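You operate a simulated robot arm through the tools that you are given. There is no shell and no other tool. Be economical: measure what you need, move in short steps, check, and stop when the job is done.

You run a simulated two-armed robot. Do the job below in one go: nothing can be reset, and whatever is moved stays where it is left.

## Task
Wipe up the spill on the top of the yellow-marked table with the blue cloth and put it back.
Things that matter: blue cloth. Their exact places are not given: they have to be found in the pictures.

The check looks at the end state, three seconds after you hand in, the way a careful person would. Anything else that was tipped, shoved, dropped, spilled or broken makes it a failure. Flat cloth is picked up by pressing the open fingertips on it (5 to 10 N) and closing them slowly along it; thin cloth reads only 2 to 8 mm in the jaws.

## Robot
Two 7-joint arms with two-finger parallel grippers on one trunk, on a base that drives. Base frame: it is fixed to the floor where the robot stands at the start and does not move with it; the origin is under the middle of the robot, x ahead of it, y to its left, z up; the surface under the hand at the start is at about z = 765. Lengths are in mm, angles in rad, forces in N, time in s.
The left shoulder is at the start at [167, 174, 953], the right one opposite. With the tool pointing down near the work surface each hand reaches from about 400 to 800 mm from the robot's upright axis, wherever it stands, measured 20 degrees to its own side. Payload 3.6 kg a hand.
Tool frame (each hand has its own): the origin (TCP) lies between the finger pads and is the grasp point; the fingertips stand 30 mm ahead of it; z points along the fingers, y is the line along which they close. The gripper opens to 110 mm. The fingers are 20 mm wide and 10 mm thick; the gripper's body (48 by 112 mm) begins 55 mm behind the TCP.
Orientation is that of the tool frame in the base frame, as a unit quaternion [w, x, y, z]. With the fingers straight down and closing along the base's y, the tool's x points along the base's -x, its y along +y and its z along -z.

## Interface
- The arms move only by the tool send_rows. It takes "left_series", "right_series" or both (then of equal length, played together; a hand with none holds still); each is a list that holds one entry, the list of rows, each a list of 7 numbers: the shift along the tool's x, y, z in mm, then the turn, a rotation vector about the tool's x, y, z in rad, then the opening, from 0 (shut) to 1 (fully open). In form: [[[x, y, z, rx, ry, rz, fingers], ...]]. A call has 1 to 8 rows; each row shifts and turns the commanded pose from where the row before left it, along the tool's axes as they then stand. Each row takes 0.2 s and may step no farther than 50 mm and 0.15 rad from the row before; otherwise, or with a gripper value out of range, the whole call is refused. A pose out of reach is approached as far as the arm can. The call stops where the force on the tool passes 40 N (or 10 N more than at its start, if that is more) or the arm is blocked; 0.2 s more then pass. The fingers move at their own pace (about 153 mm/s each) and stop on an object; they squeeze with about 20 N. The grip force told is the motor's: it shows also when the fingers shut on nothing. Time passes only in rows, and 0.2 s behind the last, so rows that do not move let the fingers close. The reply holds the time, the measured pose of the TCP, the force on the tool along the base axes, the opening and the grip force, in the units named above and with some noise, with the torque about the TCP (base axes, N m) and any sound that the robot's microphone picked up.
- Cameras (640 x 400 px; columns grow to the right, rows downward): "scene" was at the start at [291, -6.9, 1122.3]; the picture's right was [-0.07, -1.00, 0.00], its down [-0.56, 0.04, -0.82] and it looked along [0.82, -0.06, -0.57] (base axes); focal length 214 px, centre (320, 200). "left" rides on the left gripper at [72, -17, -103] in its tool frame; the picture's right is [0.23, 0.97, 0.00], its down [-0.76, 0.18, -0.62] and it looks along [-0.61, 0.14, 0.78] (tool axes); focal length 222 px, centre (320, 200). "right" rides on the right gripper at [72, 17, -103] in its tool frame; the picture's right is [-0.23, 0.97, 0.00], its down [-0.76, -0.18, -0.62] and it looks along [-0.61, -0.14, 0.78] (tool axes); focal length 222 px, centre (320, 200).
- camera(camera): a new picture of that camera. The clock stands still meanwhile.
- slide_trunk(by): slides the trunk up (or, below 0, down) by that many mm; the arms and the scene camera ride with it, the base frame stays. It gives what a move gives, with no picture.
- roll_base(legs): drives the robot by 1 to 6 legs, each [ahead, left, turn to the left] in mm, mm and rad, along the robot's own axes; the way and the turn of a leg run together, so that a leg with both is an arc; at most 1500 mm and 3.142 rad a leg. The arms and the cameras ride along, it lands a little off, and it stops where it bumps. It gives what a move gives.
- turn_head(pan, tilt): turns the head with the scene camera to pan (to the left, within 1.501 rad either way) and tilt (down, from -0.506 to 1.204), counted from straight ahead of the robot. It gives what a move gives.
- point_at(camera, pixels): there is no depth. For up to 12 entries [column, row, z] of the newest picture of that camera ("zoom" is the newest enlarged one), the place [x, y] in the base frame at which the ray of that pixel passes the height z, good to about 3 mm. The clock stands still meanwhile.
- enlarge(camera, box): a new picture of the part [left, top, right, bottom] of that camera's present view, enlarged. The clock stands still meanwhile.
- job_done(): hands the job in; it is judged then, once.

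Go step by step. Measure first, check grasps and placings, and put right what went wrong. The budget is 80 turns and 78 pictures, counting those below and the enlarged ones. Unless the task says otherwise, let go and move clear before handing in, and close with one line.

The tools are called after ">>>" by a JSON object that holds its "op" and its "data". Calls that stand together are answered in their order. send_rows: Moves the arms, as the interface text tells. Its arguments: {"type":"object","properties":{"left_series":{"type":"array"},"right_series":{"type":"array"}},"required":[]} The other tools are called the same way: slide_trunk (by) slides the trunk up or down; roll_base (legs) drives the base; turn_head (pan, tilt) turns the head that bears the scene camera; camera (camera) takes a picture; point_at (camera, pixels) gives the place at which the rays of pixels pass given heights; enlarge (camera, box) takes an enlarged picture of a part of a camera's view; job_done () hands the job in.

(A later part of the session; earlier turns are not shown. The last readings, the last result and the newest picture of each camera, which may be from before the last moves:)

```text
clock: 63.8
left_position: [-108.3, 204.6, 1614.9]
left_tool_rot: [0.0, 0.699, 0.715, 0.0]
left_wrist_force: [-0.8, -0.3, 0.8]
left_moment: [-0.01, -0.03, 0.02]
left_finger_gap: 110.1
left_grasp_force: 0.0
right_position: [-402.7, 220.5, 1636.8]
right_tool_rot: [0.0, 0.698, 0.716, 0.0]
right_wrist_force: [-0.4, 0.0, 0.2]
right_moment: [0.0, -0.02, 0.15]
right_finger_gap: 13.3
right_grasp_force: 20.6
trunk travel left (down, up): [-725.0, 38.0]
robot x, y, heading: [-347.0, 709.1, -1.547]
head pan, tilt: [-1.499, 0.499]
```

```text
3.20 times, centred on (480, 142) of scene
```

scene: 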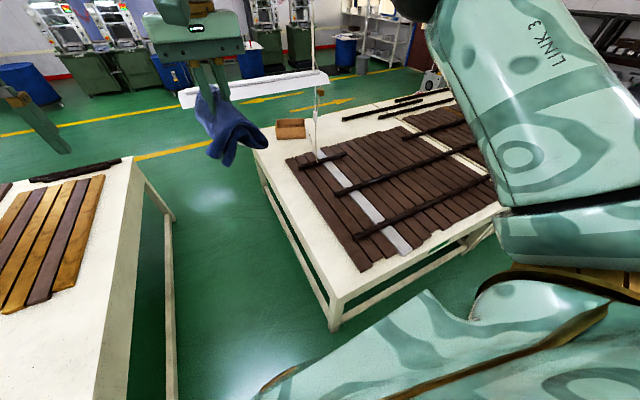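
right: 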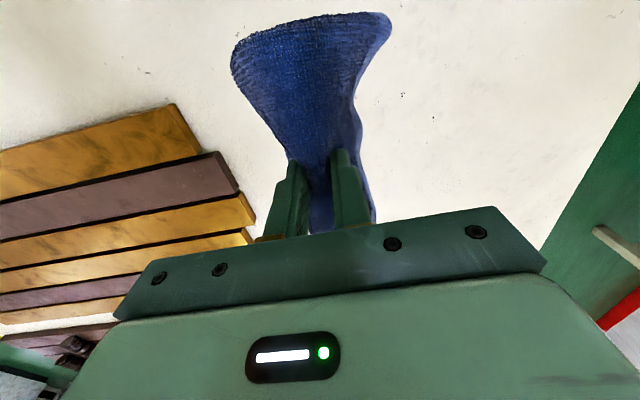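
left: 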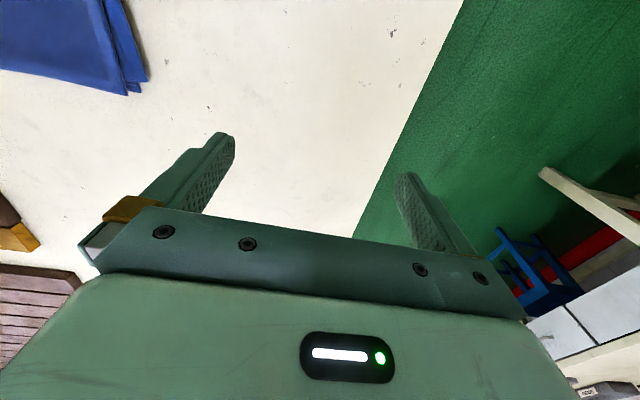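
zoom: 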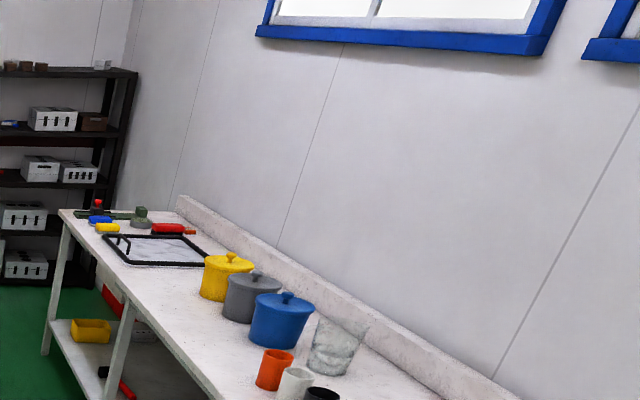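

Still no spill. I'll turn to face the rear table fully (arms high above everything) and view it and the wall bench unoccluded.

>>> {"op": "roll_base", "data": {"legs": [[0, 0, -1.57]]}}

>>> {"op": "turn_head", "data": {"pan": 0.3, "tilt": 0.6}}

>>> {"op": "camera", "data": {"camera": "scene"}}

>>> {"op": "turn_head", "data": {"pan": -1.4, "tilt": 0.6}}

>>> {"op": "camera", "data": {"camera": "scene"}}

```text
clock: 67.9
left_position: [-846.8, 460.4, 1614.4]
left_tool_rot: [0.0, 1.0, 0.022, -0.001]
left_wrist_force: [-0.3, 0.2, 0.1]
left_moment: [0.0, 0.02, -0.02]
left_finger_gap: 109.9
left_grasp_force: 0.1
right_position: [-836.8, 753.8, 1637.3]
right_tool_rot: [0.0, 1.0, 0.022, 0.0]
right_wrist_force: [-0.4, -0.3, -0.6]
right_moment: [0.02, 0.02, 0.2]
right_finger_gap: 12.8
right_grasp_force: 19.7
trunk travel left (down, up): [-725.0, 38.0]
robot x, y, heading: [-349.3, 710.6, -3.1]
head pan, tilt: [-1.499, 0.499]
```

```text
clock: 69.7
left_position: [-847.3, 460.7, 1614.9]
left_tool_rot: [0.0, 1.0, 0.023, 0.0]
left_wrist_force: [0.8, -0.7, -0.4]
left_moment: [-0.03, 0.02, -0.01]
left_finger_gap: 110.1
left_grasp_force: 0.0
right_position: [-836.9, 754.4, 1636.9]
right_tool_rot: [0.001, 1.0, 0.022, -0.001]
right_wrist_force: [-0.5, -0.2, -0.4]
right_moment: [0.02, 0.03, 0.19]
right_finger_gap: 12.3
right_grasp_force: 20.1
trunk travel left (down, up): [-725.0, 38.0]
robot x, y, heading: [-351.6, 710.1, -3.096]
head pan, tilt: [0.3, 0.6]
```

```text
42 pictures are left
```

scene: 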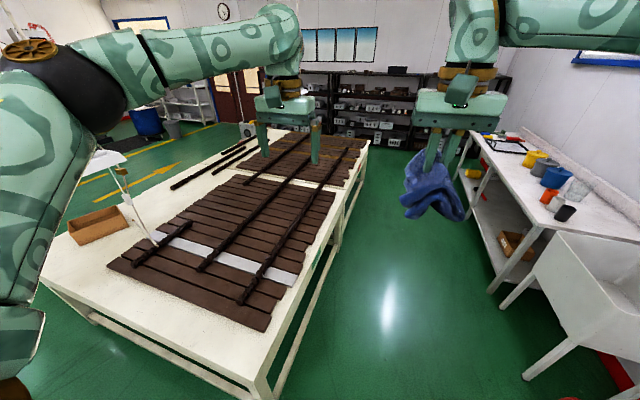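

```text
clock: 71.5
left_position: [-847.4, 460.7, 1615.7]
left_tool_rot: [0.0, 1.0, 0.023, 0.0]
left_wrist_force: [0.2, -0.7, 0.8]
left_moment: [0.01, -0.01, 0.01]
left_finger_gap: 110.0
left_grasp_force: 0.0
right_position: [-836.3, 753.5, 1637.9]
right_tool_rot: [0.0, 1.0, 0.023, 0.0]
right_wrist_force: [-0.6, 0.2, -0.1]
right_moment: [0.02, -0.01, 0.15]
right_finger_gap: 12.5
right_grasp_force: 20.0
trunk travel left (down, up): [-725.0, 38.0]
robot x, y, heading: [-348.0, 707.6, -3.092]
head pan, tilt: [-1.4, 0.6]
```

```text
41 pictures are left
```

scene: 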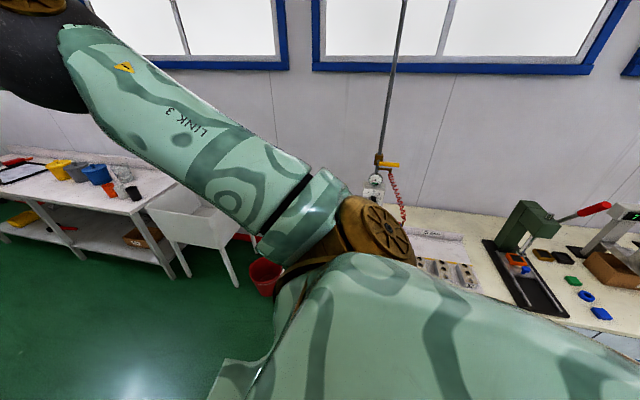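

Rear table has a grey strip but no obvious spill. I'll enlarge it and the cup bench for detail.

>>> {"op": "turn_head", "data": {"pan": 0.3, "tilt": 0.6}}

>>> {"op": "enlarge", "data": {"camera": "scene", "box": [30, 120, 380, 339]}}

>>> {"op": "turn_head", "data": {"pan": -0.6, "tilt": 0.6}}

>>> {"op": "camera", "data": {"camera": "scene"}}

```text
clock: 73.2
left_position: [-846.7, 461.8, 1614.2]
left_tool_rot: [0.0, 1.0, 0.023, 0.0]
left_wrist_force: [-1.0, -0.3, 0.3]
left_moment: [0.0, 0.02, -0.03]
left_finger_gap: 109.7
left_grasp_force: 0.0
right_position: [-836.8, 753.5, 1636.4]
right_tool_rot: [0.0, 1.0, 0.022, -0.001]
right_wrist_force: [-0.3, -0.5, -0.2]
right_moment: [-0.01, -0.01, 0.22]
right_finger_gap: 12.4
right_grasp_force: 19.7
trunk travel left (down, up): [-725.0, 38.0]
robot x, y, heading: [-347.6, 708.6, -3.097]
head pan, tilt: [0.3, 0.6]
```

```text
1.83 times, centred on (205, 230) of scene
```

zoom: 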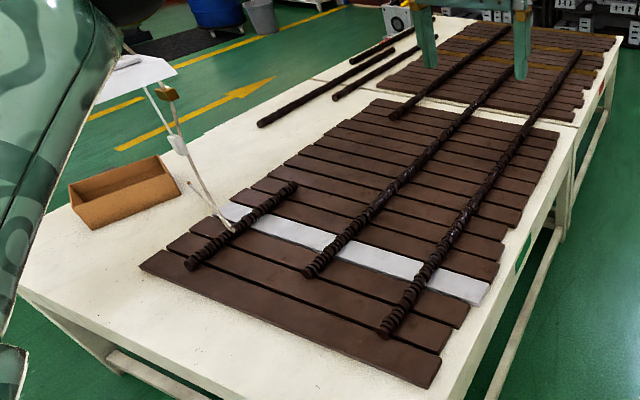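

```text
clock: 74.4
left_position: [-846.8, 459.8, 1615.4]
left_tool_rot: [0.0, 1.0, 0.022, 0.0]
left_wrist_force: [0.8, 0.0, 0.7]
left_moment: [0.0, 0.01, -0.01]
left_finger_gap: 109.9
left_grasp_force: 0.1
right_position: [-836.1, 753.7, 1636.5]
right_tool_rot: [0.0, 1.0, 0.022, 0.0]
right_wrist_force: [-1.1, 0.7, -0.2]
right_moment: [0.01, 0.0, 0.17]
right_finger_gap: 12.6
right_grasp_force: 19.3
trunk travel left (down, up): [-725.0, 38.0]
robot x, y, heading: [-345.5, 707.7, -3.098]
head pan, tilt: [-0.6, 0.6]
```

```text
39 pictures are left
```

scene: 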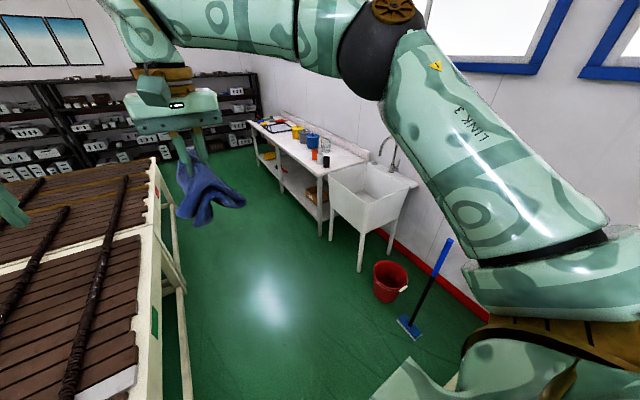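

The tables carry coloured labels on their long (+y) edges: green at (155,320), red at (157,193). The yellow label is probably on one of the front-row tables; I'll turn back and view their +y side.

>>> {"op": "roll_base", "data": {"legs": [[0, 0, 1.57], [0, 0, 1.53], [0, 150, 0]]}}

>>> {"op": "turn_head", "data": {"pan": -0.3, "tilt": 0.5}}

>>> {"op": "camera", "data": {"camera": "scene"}}

```text
clock: 83.4
left_position: [145.2, 1107.2, 1614.2]
left_tool_rot: [0.001, -0.022, 1.0, 0.001]
left_wrist_force: [-0.2, 0.0, -0.4]
left_moment: [0.02, -0.01, -0.01]
left_finger_gap: 110.1
left_grasp_force: 0.0
right_position: [135.9, 813.7, 1638.4]
right_tool_rot: [0.001, -0.023, 1.0, 0.001]
right_wrist_force: [0.4, -1.1, -0.1]
right_moment: [0.02, -0.02, -0.13]
right_finger_gap: 11.9
right_grasp_force: 20.4
trunk travel left (down, up): [-725.0, 38.0]
robot x, y, heading: [-353.9, 859.8, 0.048]
head pan, tilt: [-0.6, 0.6]
```

```text
clock: 84.2
left_position: [145.5, 1109.8, 1613.7]
left_tool_rot: [-0.001, -0.022, 1.0, -0.001]
left_wrist_force: [-0.1, -0.8, 0.0]
left_moment: [-0.02, 0.0, 0.0]
left_finger_gap: 110.1
left_grasp_force: 0.0
right_position: [134.9, 816.1, 1637.2]
right_tool_rot: [0.0, -0.023, 1.0, 0.0]
right_wrist_force: [0.5, 0.1, -0.5]
right_moment: [0.0, 0.0, -0.14]
right_finger_gap: 12.0
right_grasp_force: 19.9
trunk travel left (down, up): [-725.0, 38.0]
robot x, y, heading: [-355.0, 861.5, 0.046]
head pan, tilt: [-0.3, 0.499]
```

```text
38 pictures are left
```

scene: 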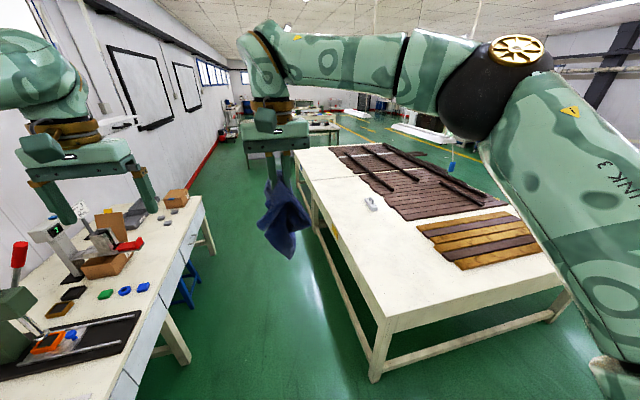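

A label shows at (335,233) on the front table's side; enlarging to read colour, and the table top for the spill.

>>> {"op": "enlarge", "data": {"camera": "scene", "box": [290, 140, 450, 240]}}

>>> {"op": "enlarge", "data": {"camera": "scene", "box": [310, 180, 570, 342]}}

```text
4.00 times, centred on (370, 190) of scene
```

zoom: 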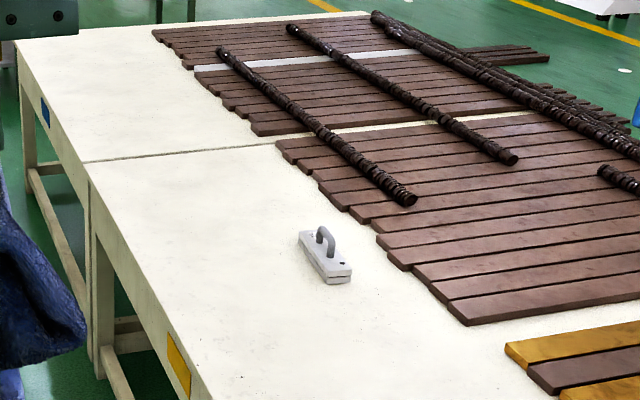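

```text
2.46 times, centred on (440, 261) of scene
```

zoom: 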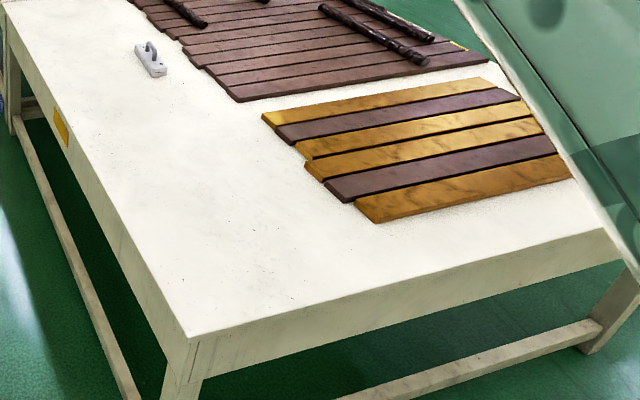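

The yellow label (zoom at (178,365)) is on the front table — where the cloth came from. The spill must be faint on its white top; I'll drive beside it and view it from above.

>>> {"op": "roll_base", "data": {"legs": [[900, 0, 0], [0, 0, -1.62]]}}

>>> {"op": "turn_head", "data": {"pan": 0, "tilt": 0.85}}

>>> {"op": "camera", "data": {"camera": "scene"}}

```text
clock: 93.0
left_position: [763.5, 379.6, 1615.7]
left_tool_rot: [0.0, 0.719, 0.695, 0.0]
left_wrist_force: [0.6, -0.8, -0.4]
left_moment: [0.03, -0.04, -0.01]
left_finger_gap: 109.8
left_grasp_force: 0.0
right_position: [471.3, 412.9, 1638.2]
right_tool_rot: [0.0, 0.719, 0.695, -0.001]
right_wrist_force: [-0.3, -0.4, -0.6]
right_moment: [-0.02, 0.01, 0.15]
right_finger_gap: 11.5
right_grasp_force: 20.4
trunk travel left (down, up): [-725.0, 38.0]
robot x, y, heading: [551.7, 898.2, -1.604]
head pan, tilt: [-0.3, 0.499]
```

```text
clock: 93.8
left_position: [762.8, 381.1, 1614.8]
left_tool_rot: [0.0, 0.719, 0.695, 0.0]
left_wrist_force: [-0.7, 0.1, -0.3]
left_moment: [0.01, 0.01, 0.02]
left_finger_gap: 110.0
left_grasp_force: 0.0
right_position: [471.4, 413.0, 1637.9]
right_tool_rot: [0.0, 0.719, 0.695, 0.0]
right_wrist_force: [-0.1, 0.6, -1.2]
right_moment: [0.01, -0.01, 0.16]
right_finger_gap: 11.4
right_grasp_force: 19.7
trunk travel left (down, up): [-725.0, 38.0]
robot x, y, heading: [550.1, 895.2, -1.603]
head pan, tilt: [0.0, 0.85]
```

```text
35 pictures are left
```

scene: 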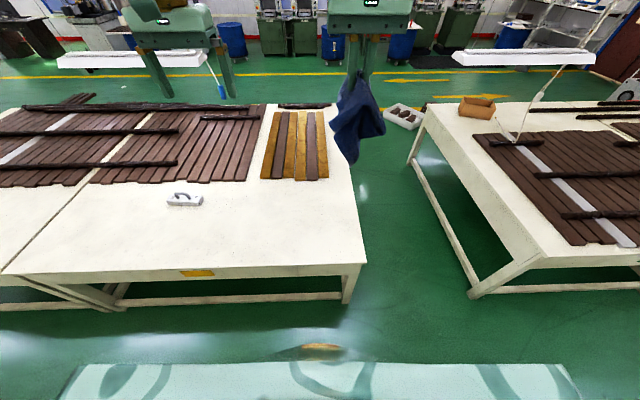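

Here the whole yellow-marked top is visible; enlarge the bare white area (10–370, 180–275).

>>> {"op": "enlarge", "data": {"camera": "scene", "box": [30, 170, 210, 282]}}

>>> {"op": "enlarge", "data": {"camera": "scene", "box": [190, 150, 380, 270]}}

```text
3.56 times, centred on (120, 226) of scene
```

zoom: 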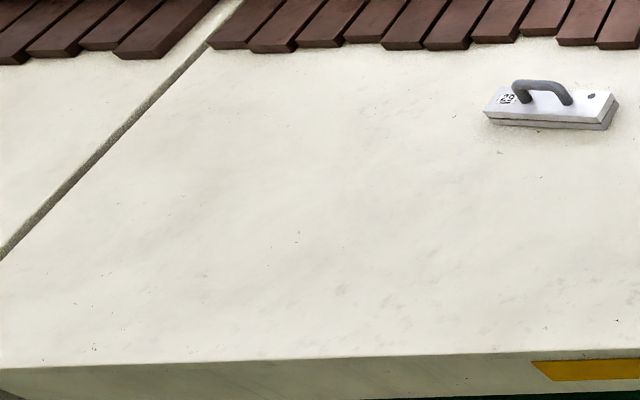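

```text
3.33 times, centred on (285, 210) of scene
```

zoom: 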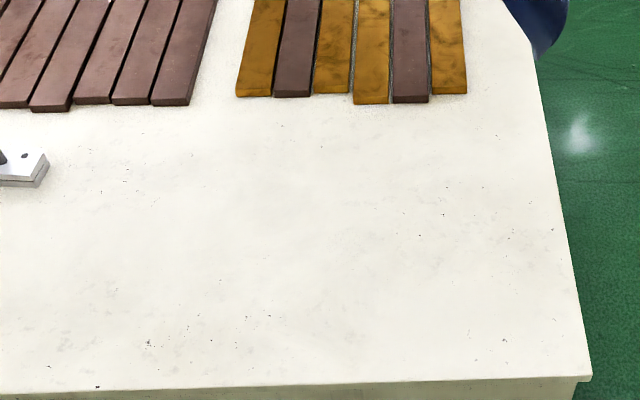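

Only specks there. Enlarge the far strip beyond the planks too, and check the cloth hanging view of the planks.

>>> {"op": "enlarge", "data": {"camera": "scene", "box": [190, 85, 350, 185]}}

>>> {"op": "enlarge", "data": {"camera": "scene", "box": [60, 85, 220, 185]}}

```text
4.00 times, centred on (270, 135) of scene
```

zoom: 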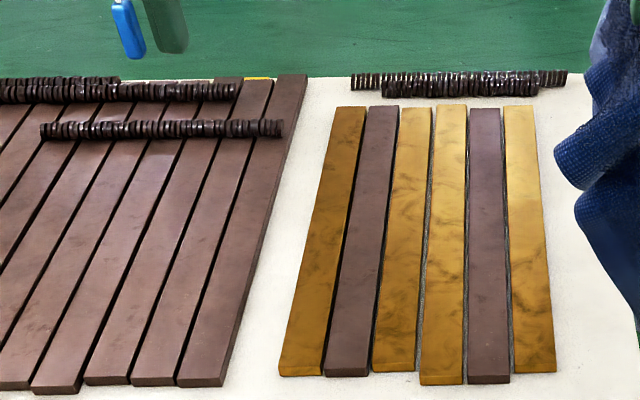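

```text
4.00 times, centred on (140, 135) of scene
```

zoom: 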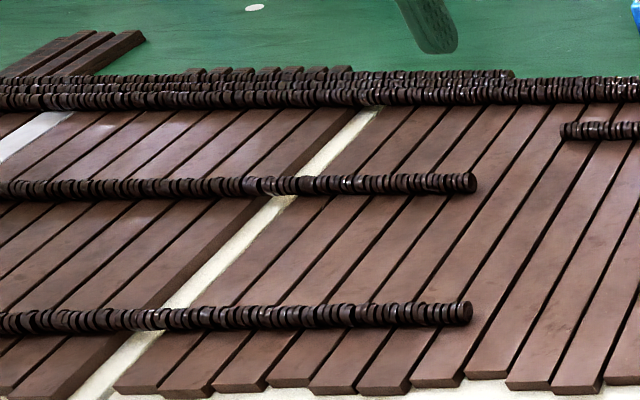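

There's also a yellow label on the far edge, so this is the table. I'll lower the trunk for a closer look at its surface with different lighting angles.

>>> {"op": "slide_trunk", "data": {"by": -400}}

>>> {"op": "turn_head", "data": {"pan": 0.35, "tilt": 0.8}}

>>> {"op": "camera", "data": {"camera": "scene"}}

>>> {"op": "camera", "data": {"camera": "left"}}

>>> {"op": "camera", "data": {"camera": "right"}}

```text
clock: 97.6
left_position: [762.4, 380.6, 1215.3]
left_tool_rot: [0.001, 0.718, 0.696, 0.0]
left_wrist_force: [-0.2, 0.6, -0.1]
left_moment: [-0.02, 0.0, 0.01]
left_finger_gap: 109.9
left_grasp_force: 0.0
right_position: [471.4, 414.1, 1237.0]
right_tool_rot: [0.0, 0.719, 0.695, 0.0]
right_wrist_force: [0.1, -0.6, -0.4]
right_moment: [0.04, 0.02, 0.13]
right_finger_gap: 11.3
right_grasp_force: 19.7
trunk travel left (down, up): [-325.0, 438.0]
robot x, y, heading: [552.6, 893.9, -1.604]
head pan, tilt: [0.0, 0.85]
```

```text
clock: 98.5
left_position: [762.9, 380.6, 1214.2]
left_tool_rot: [0.0, 0.719, 0.695, 0.0]
left_wrist_force: [-0.1, -0.3, 0.1]
left_moment: [0.03, 0.04, 0.02]
left_finger_gap: 110.0
left_grasp_force: 0.1
right_position: [471.3, 413.4, 1237.7]
right_tool_rot: [-0.001, 0.719, 0.695, 0.0]
right_wrist_force: [-0.8, 0.7, -0.5]
right_moment: [0.01, -0.02, 0.17]
right_finger_gap: 11.6
right_grasp_force: 20.2
trunk travel left (down, up): [-325.0, 438.0]
robot x, y, heading: [553.1, 899.1, -1.608]
head pan, tilt: [0.351, 0.799]
```

```text
30 pictures are left
```

scene: 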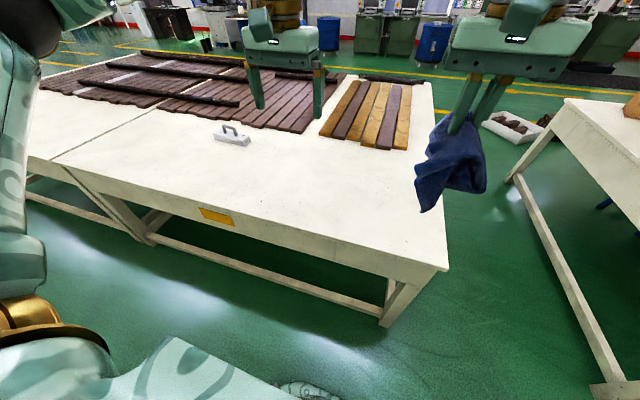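

```text
29 pictures are left
```

left: 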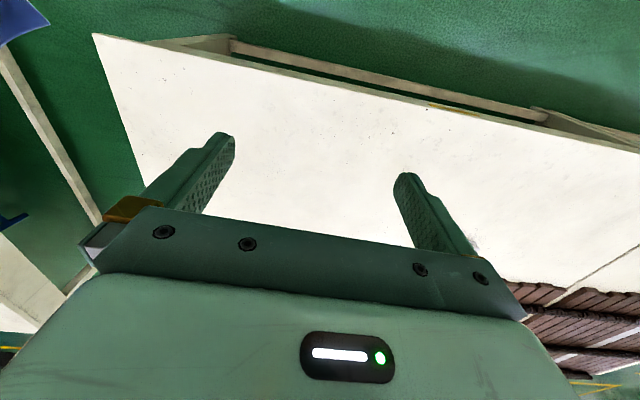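

```text
28 pictures are left
```

right: 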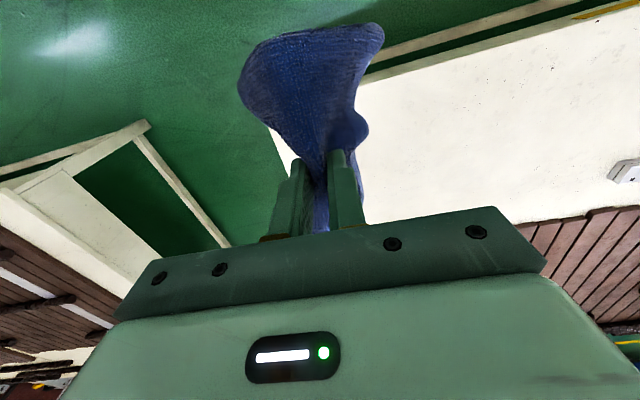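

Nothing obvious. I'll enlarge the left-hand view and the scene view of the white area from this lower angle.

>>> {"op": "enlarge", "data": {"camera": "left", "box": [100, 40, 500, 290]}}

>>> {"op": "enlarge", "data": {"camera": "scene", "box": [170, 110, 460, 291]}}

```text
1.60 times, centred on (300, 165) of left
```

zoom: 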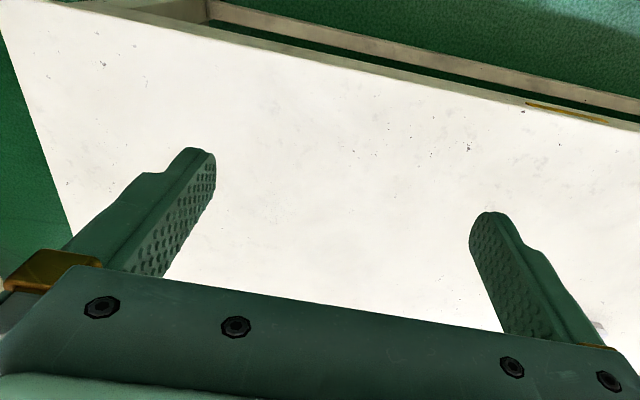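

```text
2.21 times, centred on (315, 200) of scene
```

zoom: 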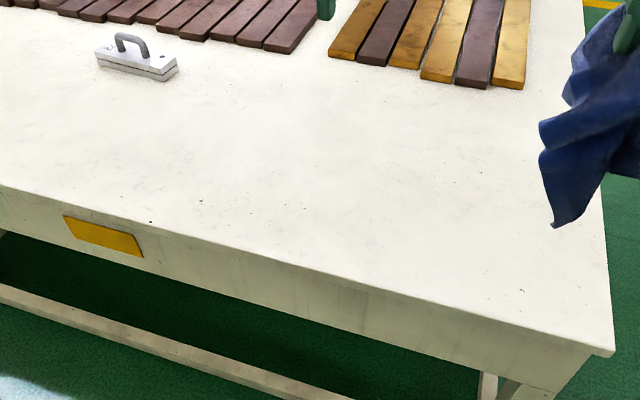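

A faint mottled patch seems to lie around zoom (385,170), i.e. scene (344,187). Enlarge that and locate it.

>>> {"op": "point_at", "data": {"camera": "zoom", "pixels": [[385, 170, 765], [340, 170, 765], [60, 150, 765], [500, 85, 765], [600, 355, 765]]}}

>>> {"op": "enlarge", "data": {"camera": "scene", "box": [290, 145, 410, 220]}}

```text
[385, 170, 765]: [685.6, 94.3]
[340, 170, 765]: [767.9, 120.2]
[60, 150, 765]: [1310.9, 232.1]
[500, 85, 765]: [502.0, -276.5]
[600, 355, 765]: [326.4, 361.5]
```

```text
5.33 times, centred on (350, 182) of scene
```

zoom: 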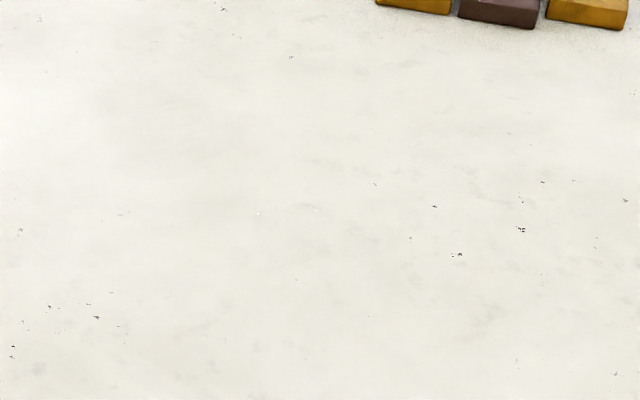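

There is a faint arc with highlights at zoom (255–320, 205–213) — maybe a clear puddle. I'll locate it and bring a hand camera near.

>>> {"op": "point_at", "data": {"camera": "zoom", "pixels": [[257, 213, 765], [318, 209, 765], [300, 205, 765], [290, 225, 765], [290, 260, 765]]}}

>>> {"op": "slide_trunk", "data": {"by": -200}}

>>> {"op": "enlarge", "data": {"camera": "left", "box": [120, 0, 520, 250]}}

>>> {"op": "turn_head", "data": {"pan": 0.1, "tilt": 0.7}}

>>> {"op": "enlarge", "data": {"camera": "scene", "box": [180, 120, 420, 270]}}

```text
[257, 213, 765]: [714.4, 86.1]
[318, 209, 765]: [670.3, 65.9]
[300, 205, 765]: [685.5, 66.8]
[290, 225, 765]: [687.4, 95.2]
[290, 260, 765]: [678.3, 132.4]
```

```text
clock: 100.6
left_position: [762.6, 381.4, 1015.1]
left_tool_rot: [0.0, 0.719, 0.695, 0.0]
left_wrist_force: [-0.3, 1.3, 0.3]
left_moment: [0.0, 0.03, -0.01]
left_finger_gap: 109.9
left_grasp_force: 0.0
right_position: [471.9, 414.5, 1036.9]
right_tool_rot: [-0.001, 0.718, 0.696, 0.001]
right_wrist_force: [-0.3, -0.7, -0.9]
right_moment: [-0.01, 0.0, 0.12]
right_finger_gap: 11.5
right_grasp_force: 20.3
trunk travel left (down, up): [-125.0, 638.0]
robot x, y, heading: [556.1, 893.5, -1.602]
head pan, tilt: [0.351, 0.799]
```

```text
1.60 times, centred on (320, 125) of left
```

zoom: 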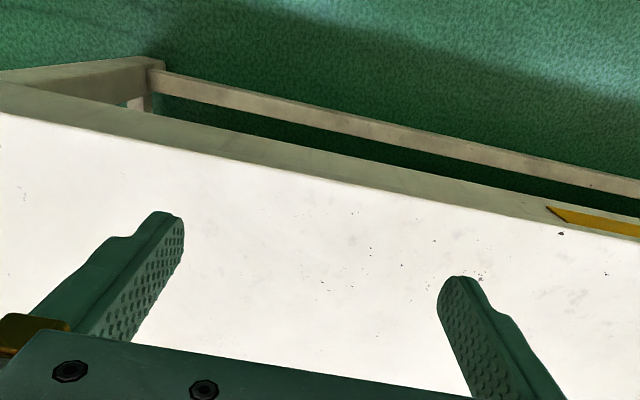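

```text
clock: 101.4
left_position: [763.7, 380.4, 1014.6]
left_tool_rot: [0.0, 0.719, 0.695, -0.001]
left_wrist_force: [0.4, -0.2, 0.2]
left_moment: [0.01, -0.02, -0.04]
left_finger_gap: 109.8
left_grasp_force: 0.1
right_position: [473.1, 414.6, 1037.1]
right_tool_rot: [-0.001, 0.719, 0.695, 0.001]
right_wrist_force: [-0.5, -0.2, -0.3]
right_moment: [0.0, 0.03, 0.13]
right_finger_gap: 11.5
right_grasp_force: 20.5
trunk travel left (down, up): [-125.0, 638.0]
robot x, y, heading: [558.2, 895.3, -1.603]
head pan, tilt: [0.099, 0.7]
```

```text
2.67 times, centred on (300, 195) of scene
```

zoom: 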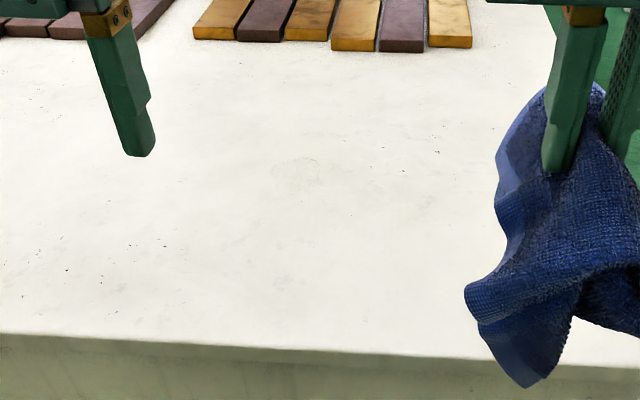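

A faint ring is now visible at zoom (270–325, 155–190): a clear puddle. Enlarge and locate its outline.

>>> {"op": "enlarge", "data": {"camera": "scene", "box": [258, 160, 338, 210]}}

>>> {"op": "point_at", "data": {"camera": "zoom", "pixels": [[0, 0, 765], [640, 0, 765], [640, 400, 765], [0, 400, 765]]}}

```text
8.00 times, centred on (298, 185) of scene
```

zoom: 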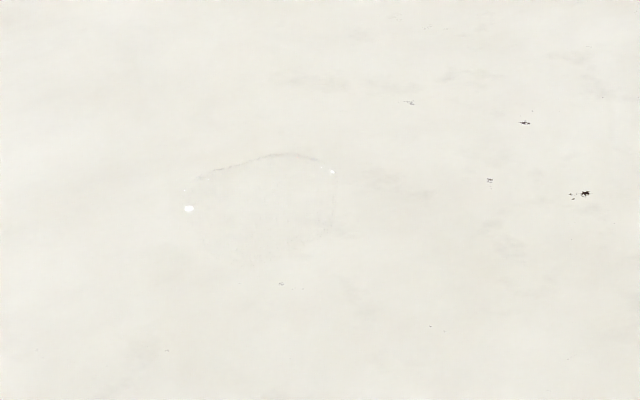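

```text
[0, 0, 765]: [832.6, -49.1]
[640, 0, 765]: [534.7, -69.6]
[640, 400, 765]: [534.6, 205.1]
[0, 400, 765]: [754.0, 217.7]
```

The puddle is clear: outline about zoom (185–338, 153–265). Locating the edges.

>>> {"op": "point_at", "data": {"camera": "zoom", "pixels": [[187, 208, 765], [338, 180, 765], [270, 154, 765], [250, 265, 765], [325, 235, 765], [205, 175, 765]]}}

```text
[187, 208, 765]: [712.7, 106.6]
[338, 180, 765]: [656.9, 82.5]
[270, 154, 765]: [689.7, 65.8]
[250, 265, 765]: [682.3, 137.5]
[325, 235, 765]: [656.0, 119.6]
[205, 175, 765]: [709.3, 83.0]
```

Puddle centre ≈ (685,101), ~60×72 mm. I'll reposition the robot so the right hand reaches it comfortably (robot near (835,675)).

>>> {"op": "roll_base", "data": {"legs": [[0, 285, 0], [220, 0, 0]]}}

>>> {"op": "slide_trunk", "data": {"by": -50}}

```text
clock: 104.7
left_position: [1045.5, 147.9, 1012.9]
left_tool_rot: [0.0, 0.719, 0.695, 0.001]
left_wrist_force: [0.1, 0.2, -0.2]
left_moment: [0.05, -0.02, 0.0]
left_finger_gap: 109.7
left_grasp_force: 0.1
right_position: [753.1, 180.5, 1038.1]
right_tool_rot: [-0.001, 0.72, 0.694, 0.0]
right_wrist_force: [-0.5, -0.8, -0.8]
right_moment: [0.0, 0.02, 0.16]
right_finger_gap: 11.4
right_grasp_force: 19.6
trunk travel left (down, up): [-125.0, 638.0]
robot x, y, heading: [834.2, 665.9, -1.607]
head pan, tilt: [0.099, 0.7]
```

```text
clock: 105.6
left_position: [1043.4, 148.2, 965.2]
left_tool_rot: [0.001, 0.719, 0.695, 0.0]
left_wrist_force: [0.5, 0.7, 1.3]
left_moment: [-0.02, 0.02, 0.01]
left_finger_gap: 109.9
left_grasp_force: 0.0
right_position: [751.7, 182.8, 989.6]
right_tool_rot: [0.0, 0.719, 0.695, -0.001]
right_wrist_force: [-0.5, -1.5, 0.2]
right_moment: [-0.04, 0.04, 0.16]
right_finger_gap: 11.3
right_grasp_force: 20.3
trunk travel left (down, up): [-75.0, 688.0]
robot x, y, heading: [835.6, 671.0, -1.606]
head pan, tilt: [0.099, 0.7]
```

Now move right hand over the puddle centre and lower to z ≈ 880.

>>> {"op": "send_rows", "data": {"right_series": [[[-21, -16, 20, 0, 0, 0, 0], [-21, -16, 20, 0, 0, 0, 0], [-21, -16, 30, 0, 0, 0, 0], [-21, -16, 35, 0, 0, 0, 0], [0, 0, 0, 0, 0, 0, 0]]]}}

>>> {"op": "turn_head", "data": {"pan": -0.3, "tilt": 0.9}}

>>> {"op": "camera", "data": {"camera": "scene"}}

```text
clock: 106.8
left_position: [1044.3, 148.0, 964.4]
left_tool_rot: [0.001, 0.719, 0.695, 0.0]
left_wrist_force: [0.8, -0.3, -0.6]
left_moment: [-0.01, -0.01, -0.01]
left_finger_gap: 110.0
left_grasp_force: 0.1
right_position: [686.6, 99.0, 883.1]
right_tool_rot: [-0.001, 0.719, 0.695, 0.0]
right_wrist_force: [-1.0, 0.8, 0.3]
right_moment: [-0.01, 0.0, 0.17]
right_finger_gap: 11.2
right_grasp_force: 19.9
trunk travel left (down, up): [-75.0, 688.0]
robot x, y, heading: [839.1, 664.8, -1.604]
head pan, tilt: [0.099, 0.7]
```

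```text
clock: 107.7
left_position: [1044.4, 146.9, 964.3]
left_tool_rot: [0.0, 0.719, 0.695, 0.0]
left_wrist_force: [-0.2, -0.1, -0.7]
left_moment: [0.01, -0.02, 0.0]
left_finger_gap: 109.6
left_grasp_force: 0.1
right_position: [687.1, 99.8, 882.8]
right_tool_rot: [-0.001, 0.718, 0.696, 0.0]
right_wrist_force: [0.4, 0.0, -0.3]
right_moment: [0.05, 0.03, 0.14]
right_finger_gap: 11.6
right_grasp_force: 20.3
trunk travel left (down, up): [-75.0, 688.0]
robot x, y, heading: [836.1, 669.2, -1.607]
head pan, tilt: [-0.3, 0.901]
```

```text
21 pictures are left
```

scene: 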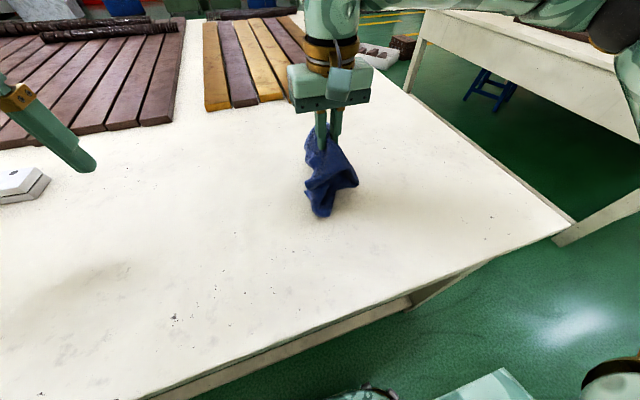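

The cloth hangs over the puddle. Lowering to light contact.

>>> {"op": "send_rows", "data": {"right_series": [[[0, 0, 30, 0, 0, 0, 0], [0, 0, 25, 0, 0, 0, 0], [0, 0, 12, 0, 0, 0, 0], [0, 0, 0, 0, 0, 0, 0]]]}}

```text
clock: 108.7
left_position: [1044.2, 149.2, 965.2]
left_tool_rot: [0.001, 0.719, 0.695, -0.001]
left_wrist_force: [-0.4, 0.1, 0.5]
left_moment: [0.0, -0.03, 0.04]
left_finger_gap: 109.9
left_grasp_force: 0.1
right_position: [684.9, 98.3, 818.5]
right_tool_rot: [0.002, 0.72, 0.694, -0.001]
right_wrist_force: [-0.1, -1.4, 20.9]
right_moment: [-0.02, -0.03, 0.11]
right_finger_gap: 11.7
right_grasp_force: 20.4
trunk travel left (down, up): [-75.0, 688.0]
robot x, y, heading: [836.8, 665.8, -1.606]
head pan, tilt: [-0.3, 0.901]
```

A wad of cloth is under the tips with 21 N; I'll ease 1 mm and wipe in a raster across ±45 mm.

>>> {"op": "send_rows", "data": {"right_series": [[[0, 0, -1, 0, 0, 0, 0], [-22, -22, 0, 0, 0, 0, 0], [-22, -22, 0, 0, 0, 0, 0], [30, 0, 0, 0, 0, 0, 0], [30, 0, 0, 0, 0, 0, 0], [30, 0, 0, 0, 0, 0, 0], [0, 22, 0, 0, 0, 0, 0], [-30, 0, 0, 0, 0, 0, 0]]]}}

>>> {"op": "send_rows", "data": {"right_series": [[[-30, 0, 0, 0, 0, 0, 0], [-30, 0, 0, 0, 0, 0, 0], [0, 22, 0, 0, 0, 0, 0], [30, 0, 0, 0, 0, 0, 0], [30, 0, 0, 0, 0, 0, 0], [30, 0, 0, 0, 0, 0, 0], [0, 22, 0, 0, 0, 0, 0], [-30, 0, 0, 0, 0, 0, 0]]]}}

>>> {"op": "send_rows", "data": {"right_series": [[[-30, 0, 0, 0, 0, 0, 0], [-30, 0, 0, 0, 0, 0, 0], [0, 22, 0, 0, 0, 0, 0], [30, 0, 0, 0, 0, 0, 0], [30, 0, 0, 0, 0, 0, 0], [30, 0, 0, 0, 0, 0, 0], [-22, -22, 0, 0, 0, 0, 0], [-22, -22, 0, 0, 0, 0, 0]]]}}

```text
clock: 110.5
left_position: [1043.1, 147.7, 965.5]
left_tool_rot: [0.0, 0.72, 0.694, -0.001]
left_wrist_force: [0.1, -0.9, 0.0]
left_moment: [0.02, 0.0, 0.03]
left_finger_gap: 110.1
left_grasp_force: 0.1
right_position: [662.9, 117.8, 818.3]
right_tool_rot: [0.0, 0.72, 0.694, 0.001]
right_wrist_force: [1.1, 5.5, 12.3]
right_moment: [0.21, -0.08, 0.07]
right_finger_gap: 11.6
right_grasp_force: 20.0
trunk travel left (down, up): [-75.0, 688.0]
robot x, y, heading: [834.4, 665.7, -1.605]
head pan, tilt: [-0.3, 0.901]
```

```text
clock: 112.3
left_position: [1045.0, 150.1, 964.4]
left_tool_rot: [0.001, 0.719, 0.695, -0.001]
left_wrist_force: [0.2, 0.3, -0.7]
left_moment: [0.01, 0.01, -0.01]
left_finger_gap: 110.0
left_grasp_force: 0.1
right_position: [708.9, 119.6, 814.4]
right_tool_rot: [0.0, 0.719, 0.695, 0.0]
right_wrist_force: [1.7, 7.5, 18.4]
right_moment: [0.28, -0.06, 0.02]
right_finger_gap: 11.5
right_grasp_force: 20.2
trunk travel left (down, up): [-75.0, 688.0]
robot x, y, heading: [836.4, 667.9, -1.608]
head pan, tilt: [-0.3, 0.901]
```

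```text
clock: 114.1
left_position: [1045.1, 148.8, 965.6]
left_tool_rot: [0.001, 0.719, 0.695, -0.001]
left_wrist_force: [0.6, 0.0, 0.5]
left_moment: [0.0, -0.01, 0.0]
left_finger_gap: 110.1
left_grasp_force: 0.0
right_position: [682.9, 103.3, 817.5]
right_tool_rot: [0.0, 0.719, 0.695, 0.0]
right_wrist_force: [2.7, 2.8, 12.3]
right_moment: [0.13, -0.16, 0.03]
right_finger_gap: 11.7
right_grasp_force: 19.8
trunk travel left (down, up): [-75.0, 688.0]
robot x, y, heading: [831.3, 665.7, -1.606]
head pan, tilt: [-0.3, 0.901]
```

Forces stayed 12–18 N through the wipe. Lift, move aside and check the spot.

>>> {"op": "send_rows", "data": {"right_series": [[[0, 0, -40, 0, 0, 0, 0], [0, 0, -40, 0, 0, 0, 0], [0, -40, -10, 0, 0, 0, 0], [0, -45, 0, 0, 0, 0, 0], [0, -45, 0, 0, 0, 0, 0], [0, 0, 0, 0, 0, 0, 0]]]}}

>>> {"op": "enlarge", "data": {"camera": "scene", "box": [200, 120, 440, 270]}}

>>> {"op": "point_at", "data": {"camera": "zoom", "pixels": [[320, 200, 765], [200, 200, 765], [400, 100, 765], [320, 100, 765], [100, 200, 765]]}}

```text
clock: 115.5
left_position: [1043.6, 148.2, 963.7]
left_tool_rot: [0.0, 0.72, 0.694, 0.0]
left_wrist_force: [0.6, 0.5, -0.4]
left_moment: [-0.02, 0.02, 0.0]
left_finger_gap: 109.7
left_grasp_force: 0.2
right_position: [555.8, 103.7, 907.5]
right_tool_rot: [0.0, 0.719, 0.695, 0.0]
right_wrist_force: [0.6, 0.0, -0.4]
right_moment: [-0.01, 0.02, 0.04]
right_finger_gap: 11.4
right_grasp_force: 19.8
trunk travel left (down, up): [-75.0, 688.0]
robot x, y, heading: [836.9, 665.3, -1.604]
head pan, tilt: [-0.3, 0.901]
```

```text
2.67 times, centred on (320, 195) of scene
```

zoom: 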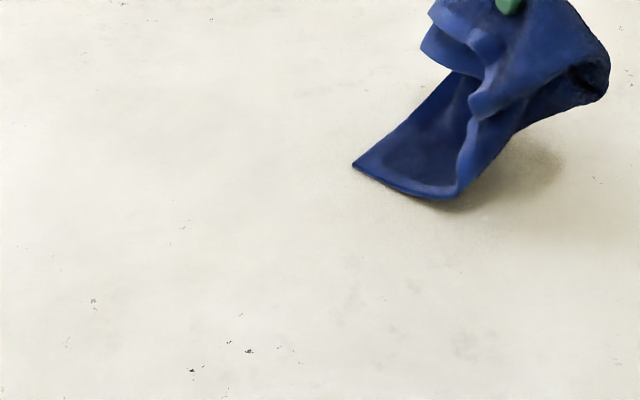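

```text
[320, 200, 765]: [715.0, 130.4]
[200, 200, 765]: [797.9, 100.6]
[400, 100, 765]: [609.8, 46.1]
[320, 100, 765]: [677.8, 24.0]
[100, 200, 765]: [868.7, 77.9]
```

The puddle spot (zoom ~(345,170)) is partly behind the cloth; move the hand farther away and look closer.

>>> {"op": "send_rows", "data": {"right_series": [[[-20, -40, -20, 0, 0, 0, 0], [-30, -35, -20, 0, 0, 0, 0], [-30, -20, -20, 0, 0, 0, 0], [0, 0, 0, 0, 0, 0, 0]]]}}

>>> {"op": "enlarge", "data": {"camera": "scene", "box": [270, 145, 390, 220]}}

>>> {"op": "point_at", "data": {"camera": "zoom", "pixels": [[320, 200, 765], [200, 200, 765], [320, 100, 765], [450, 200, 765]]}}

```text
refused: row 2 steps farther than a row can; nothing moved
```

```text
5.33 times, centred on (330, 182) of scene
```

zoom: 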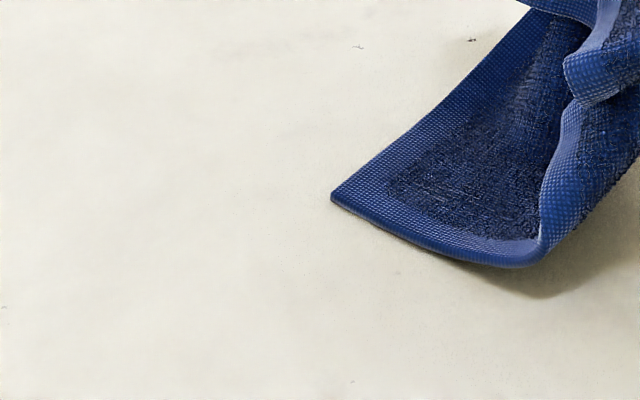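

```text
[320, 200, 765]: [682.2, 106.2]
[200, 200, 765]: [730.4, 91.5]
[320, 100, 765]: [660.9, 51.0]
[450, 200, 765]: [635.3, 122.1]
```

The left half is clean. Move the hand farther to see the rest.

>>> {"op": "send_rows", "data": {"right_series": [[[-15, -35, -20, 0, 0, 0, 0], [-20, -35, -20, 0, 0, 0, 0], [-20, -20, -20, 0, 0, 0, 0], [0, 0, 0, 0, 0, 0, 0]]]}}

>>> {"op": "enlarge", "data": {"camera": "scene", "box": [270, 145, 390, 220]}}

```text
clock: 116.5
left_position: [1043.7, 147.6, 963.8]
left_tool_rot: [0.0, 0.719, 0.695, 0.0]
left_wrist_force: [0.1, 0.0, 0.7]
left_moment: [0.01, -0.03, -0.01]
left_finger_gap: 110.1
left_grasp_force: 0.1
right_position: [539.2, 94.8, 916.9]
right_tool_rot: [-0.001, 0.72, 0.694, 0.001]
right_wrist_force: [-0.3, 0.2, -1.0]
right_moment: [0.0, -0.01, 0.04]
right_finger_gap: 11.5
right_grasp_force: 19.5
right hand out of reach, approached as far as the arm can: row 1, 2, 3
trunk travel left (down, up): [-75.0, 688.0]
robot x, y, heading: [834.5, 668.9, -1.605]
head pan, tilt: [-0.3, 0.901]
```

```text
5.33 times, centred on (330, 182) of scene
```

zoom: 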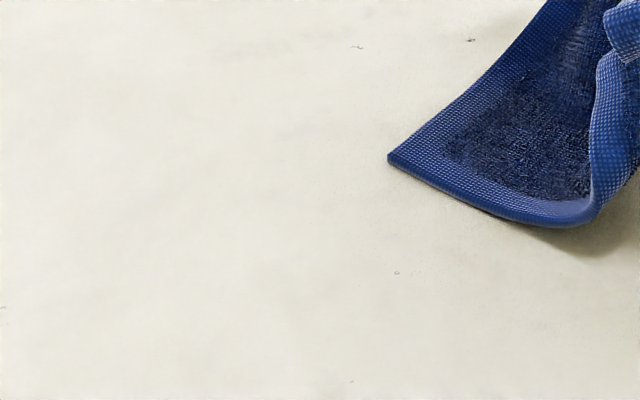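

Mostly clean, but a tiny droplet-like spot at zoom (397,272) may be residue. Locate it.

>>> {"op": "point_at", "data": {"camera": "zoom", "pixels": [[397, 272, 765], [388, 155, 765], [470, 40, 765], [358, 47, 765], [350, 382, 765]]}}

>>> {"op": "enlarge", "data": {"camera": "scene", "box": [324, 181, 364, 206]}}

```text
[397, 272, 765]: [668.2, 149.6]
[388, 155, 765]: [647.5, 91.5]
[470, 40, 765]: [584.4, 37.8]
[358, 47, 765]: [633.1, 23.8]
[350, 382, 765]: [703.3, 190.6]
```

```text
16.00 times, centred on (344, 194) of scene
```

zoom: 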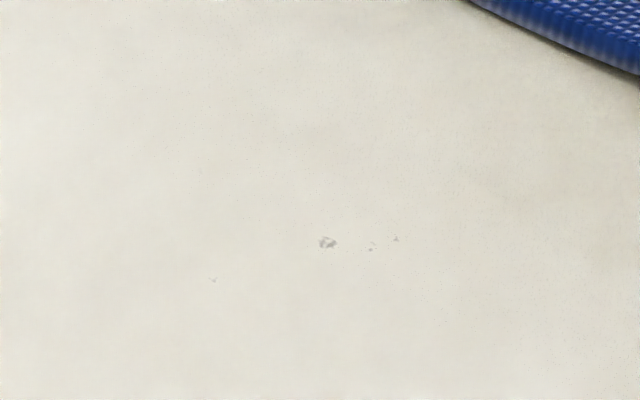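

That speck was in the earlier picture too (surface texture). The puddle's outline is gone. Now raise slightly and drive back to the start place to put the cloth back.

>>> {"op": "slide_trunk", "data": {"by": 100}}

>>> {"op": "turn_head", "data": {"pan": -0.35, "tilt": 0.9}}

>>> {"op": "roll_base", "data": {"legs": [[-225, 0, 0], [0, 0, 1.605]]}}

```text
clock: 117.8
left_position: [1043.0, 145.9, 1063.0]
left_tool_rot: [0.0, 0.719, 0.695, 0.001]
left_wrist_force: [-0.2, 0.9, 0.2]
left_moment: [0.02, 0.02, -0.01]
left_finger_gap: 109.7
left_grasp_force: 0.1
right_position: [539.6, 134.8, 1068.6]
right_tool_rot: [0.041, 0.718, 0.693, -0.042]
right_wrist_force: [-0.2, -0.7, -0.3]
right_moment: [0.01, 0.02, 0.04]
right_finger_gap: 11.5
right_grasp_force: 20.3
trunk travel left (down, up): [-175.0, 588.0]
robot x, y, heading: [838.5, 664.7, -1.604]
head pan, tilt: [-0.3, 0.901]
```

```text
clock: 118.4
left_position: [1043.1, 148.5, 1064.2]
left_tool_rot: [0.0, 0.719, 0.695, 0.0]
left_wrist_force: [-1.3, 0.1, 0.0]
left_moment: [-0.04, 0.0, 0.0]
left_finger_gap: 110.0
left_grasp_force: 0.0
right_position: [539.7, 138.0, 1070.7]
right_tool_rot: [0.041, 0.719, 0.692, -0.043]
right_wrist_force: [-0.6, 0.4, -0.5]
right_moment: [0.01, 0.0, 0.04]
right_finger_gap: 11.0
right_grasp_force: 19.5
trunk travel left (down, up): [-175.0, 588.0]
robot x, y, heading: [832.5, 669.2, -1.609]
head pan, tilt: [-0.351, 0.901]
```

```text
clock: 124.0
left_position: [1357.2, 1102.9, 1064.2]
left_tool_rot: [0.0, 0.006, 1.0, 0.0]
left_wrist_force: [0.1, -0.4, 0.4]
left_moment: [0.02, -0.04, -0.03]
left_finger_gap: 109.9
left_grasp_force: 0.0
right_position: [1378.6, 600.7, 1069.7]
right_tool_rot: [0.059, 0.006, 0.998, 0.0]
right_wrist_force: [-0.1, 0.1, 0.2]
right_moment: [-0.01, -0.01, -0.18]
right_finger_gap: 10.5
right_grasp_force: 20.7
trunk travel left (down, up): [-175.0, 588.0]
robot x, y, heading: [842.4, 884.0, -0.009]
head pan, tilt: [-0.351, 0.901]
```

Continue: back out past the table end, slide right, then forward to the start pose.

>>> {"op": "roll_base", "data": {"legs": [[-1100, 0, 0.009], [0, -890, 0]]}}

>>> {"op": "send_rows", "data": {"right_series": [[[20, 10, 0, 0, 0, 0, 0], [20, 10, 0, 0, 0, 0, 0], [0, 0, 0, 0, 0, 0, 0]]]}}

```text
clock: 133.9
left_position: [249.1, 209.6, 1064.9]
left_tool_rot: [0.001, 0.01, 1.0, 0.0]
left_wrist_force: [0.2, -0.2, -0.3]
left_moment: [-0.01, 0.0, -0.02]
left_finger_gap: 110.1
left_grasp_force: 0.1
right_position: [267.2, -292.5, 1069.6]
right_tool_rot: [0.059, 0.011, 0.998, -0.001]
right_wrist_force: [-1.4, 0.1, 0.0]
right_moment: [0.04, 0.0, -0.11]
right_finger_gap: 10.8
right_grasp_force: 20.1
trunk travel left (down, up): [-175.0, 588.0]
robot x, y, heading: [-267.6, -3.6, -0.025]
head pan, tilt: [-0.351, 0.901]
```

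```text
clock: 134.7
left_position: [249.2, 210.9, 1064.8]
left_tool_rot: [0.0, 0.011, 1.0, 0.0]
left_wrist_force: [0.8, 0.3, 0.3]
left_moment: [0.01, 0.04, 0.0]
left_finger_gap: 109.8
left_grasp_force: 0.1
right_position: [226.8, -272.9, 1064.8]
right_tool_rot: [0.06, 0.012, 0.998, -0.001]
right_wrist_force: [0.2, -0.5, -0.3]
right_moment: [0.05, 0.0, -0.13]
right_finger_gap: 10.5
right_grasp_force: 19.4
trunk travel left (down, up): [-175.0, 588.0]
robot x, y, heading: [-265.7, -3.2, -0.019]
head pan, tilt: [-0.351, 0.901]
```

Straighten the right tool (tilt ≈ 0.12 about tool y), drive forward and lower trunk.

>>> {"op": "send_rows", "data": {"right_series": [[[0, 0, 0, 0, 0.12, -0.024, 0], [0, 0, 0, 0, 0, 0, 0]]]}}

>>> {"op": "roll_base", "data": {"legs": [[265, 0, 0.02]]}}

>>> {"op": "slide_trunk", "data": {"by": -100}}

>>> {"op": "turn_head", "data": {"pan": -0.07, "tilt": 0.8}}

>>> {"op": "camera", "data": {"camera": "scene"}}

```text
clock: 135.3
left_position: [248.5, 210.1, 1065.8]
left_tool_rot: [0.0, 0.011, 1.0, 0.001]
left_wrist_force: [-0.5, 0.2, -0.1]
left_moment: [0.01, -0.02, -0.02]
left_finger_gap: 109.8
left_grasp_force: 0.1
right_position: [224.9, -271.5, 1065.7]
right_tool_rot: [0.0, 0.0, 1.0, -0.001]
right_wrist_force: [-0.5, 0.5, -0.9]
right_moment: [0.04, -0.01, -0.16]
right_finger_gap: 10.4
right_grasp_force: 20.0
trunk travel left (down, up): [-175.0, 588.0]
robot x, y, heading: [-268.6, -3.8, -0.017]
head pan, tilt: [-0.351, 0.901]
```

```text
clock: 137.2
left_position: [510.3, 215.5, 1064.5]
left_tool_rot: [0.0, 0.003, 1.0, 0.0]
left_wrist_force: [0.6, 0.1, 0.2]
left_moment: [-0.03, 0.03, -0.02]
left_finger_gap: 110.0
left_grasp_force: 0.0
right_position: [495.9, -266.4, 1065.8]
right_tool_rot: [-0.002, -0.009, 1.0, -0.001]
right_wrist_force: [-0.1, 0.1, -0.2]
right_moment: [0.05, 0.0, -0.12]
right_finger_gap: 10.2
right_grasp_force: 19.9
trunk travel left (down, up): [-175.0, 588.0]
robot x, y, heading: [-2.7, -5.9, -0.009]
head pan, tilt: [-0.351, 0.901]
```

```text
clock: 138.5
left_position: [508.7, 217.4, 965.6]
left_tool_rot: [0.0, 0.003, 1.0, 0.001]
left_wrist_force: [-0.6, -0.3, -0.6]
left_moment: [0.01, -0.04, -0.01]
left_finger_gap: 109.7
left_grasp_force: 0.1
right_position: [495.0, -266.2, 965.6]
right_tool_rot: [0.0, -0.009, 1.0, -0.001]
right_wrist_force: [-0.5, 0.8, -0.9]
right_moment: [0.03, -0.01, -0.11]
right_finger_gap: 10.4
right_grasp_force: 20.1
trunk travel left (down, up): [-75.0, 688.0]
robot x, y, heading: [1.4, -12.1, -0.002]
head pan, tilt: [-0.351, 0.901]
```

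```text
clock: 139.3
left_position: [509.7, 216.2, 963.3]
left_tool_rot: [0.0, 0.002, 1.0, 0.0]
left_wrist_force: [0.0, 0.0, 0.8]
left_moment: [-0.01, -0.01, -0.01]
left_finger_gap: 109.8
left_grasp_force: 0.0
right_position: [497.2, -265.8, 965.1]
right_tool_rot: [0.0, -0.008, 1.0, 0.0]
right_wrist_force: [0.6, -0.3, -0.2]
right_moment: [0.04, 0.01, -0.15]
right_finger_gap: 10.5
right_grasp_force: 20.3
trunk travel left (down, up): [-75.0, 688.0]
robot x, y, heading: [-2.6, -8.1, -0.007]
head pan, tilt: [-0.07, 0.799]
```

```text
16 pictures are left
```

scene: 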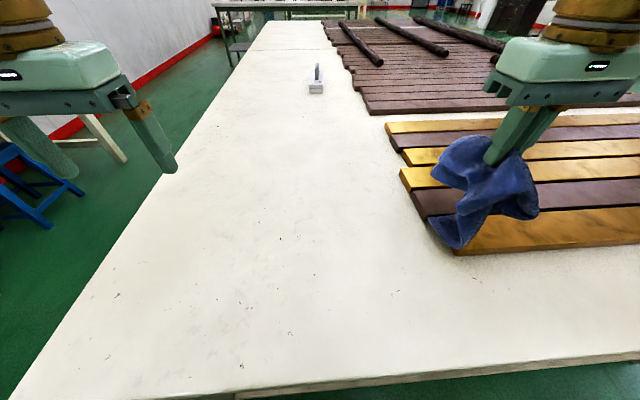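

Check the puddle area from this side (unoccluded now), around (240,185).

>>> {"op": "enlarge", "data": {"camera": "scene", "box": [190, 145, 318, 225]}}

>>> {"op": "point_at", "data": {"camera": "zoom", "pixels": [[320, 200, 765], [200, 200, 765], [320, 100, 765], [200, 100, 765]]}}

```text
5.00 times, centred on (254, 185) of scene
```

zoom: 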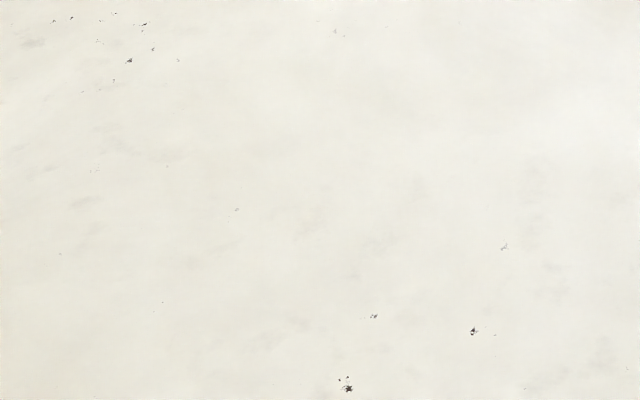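

```text
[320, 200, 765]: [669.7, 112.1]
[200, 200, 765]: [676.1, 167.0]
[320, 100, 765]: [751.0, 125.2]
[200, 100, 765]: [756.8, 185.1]
```

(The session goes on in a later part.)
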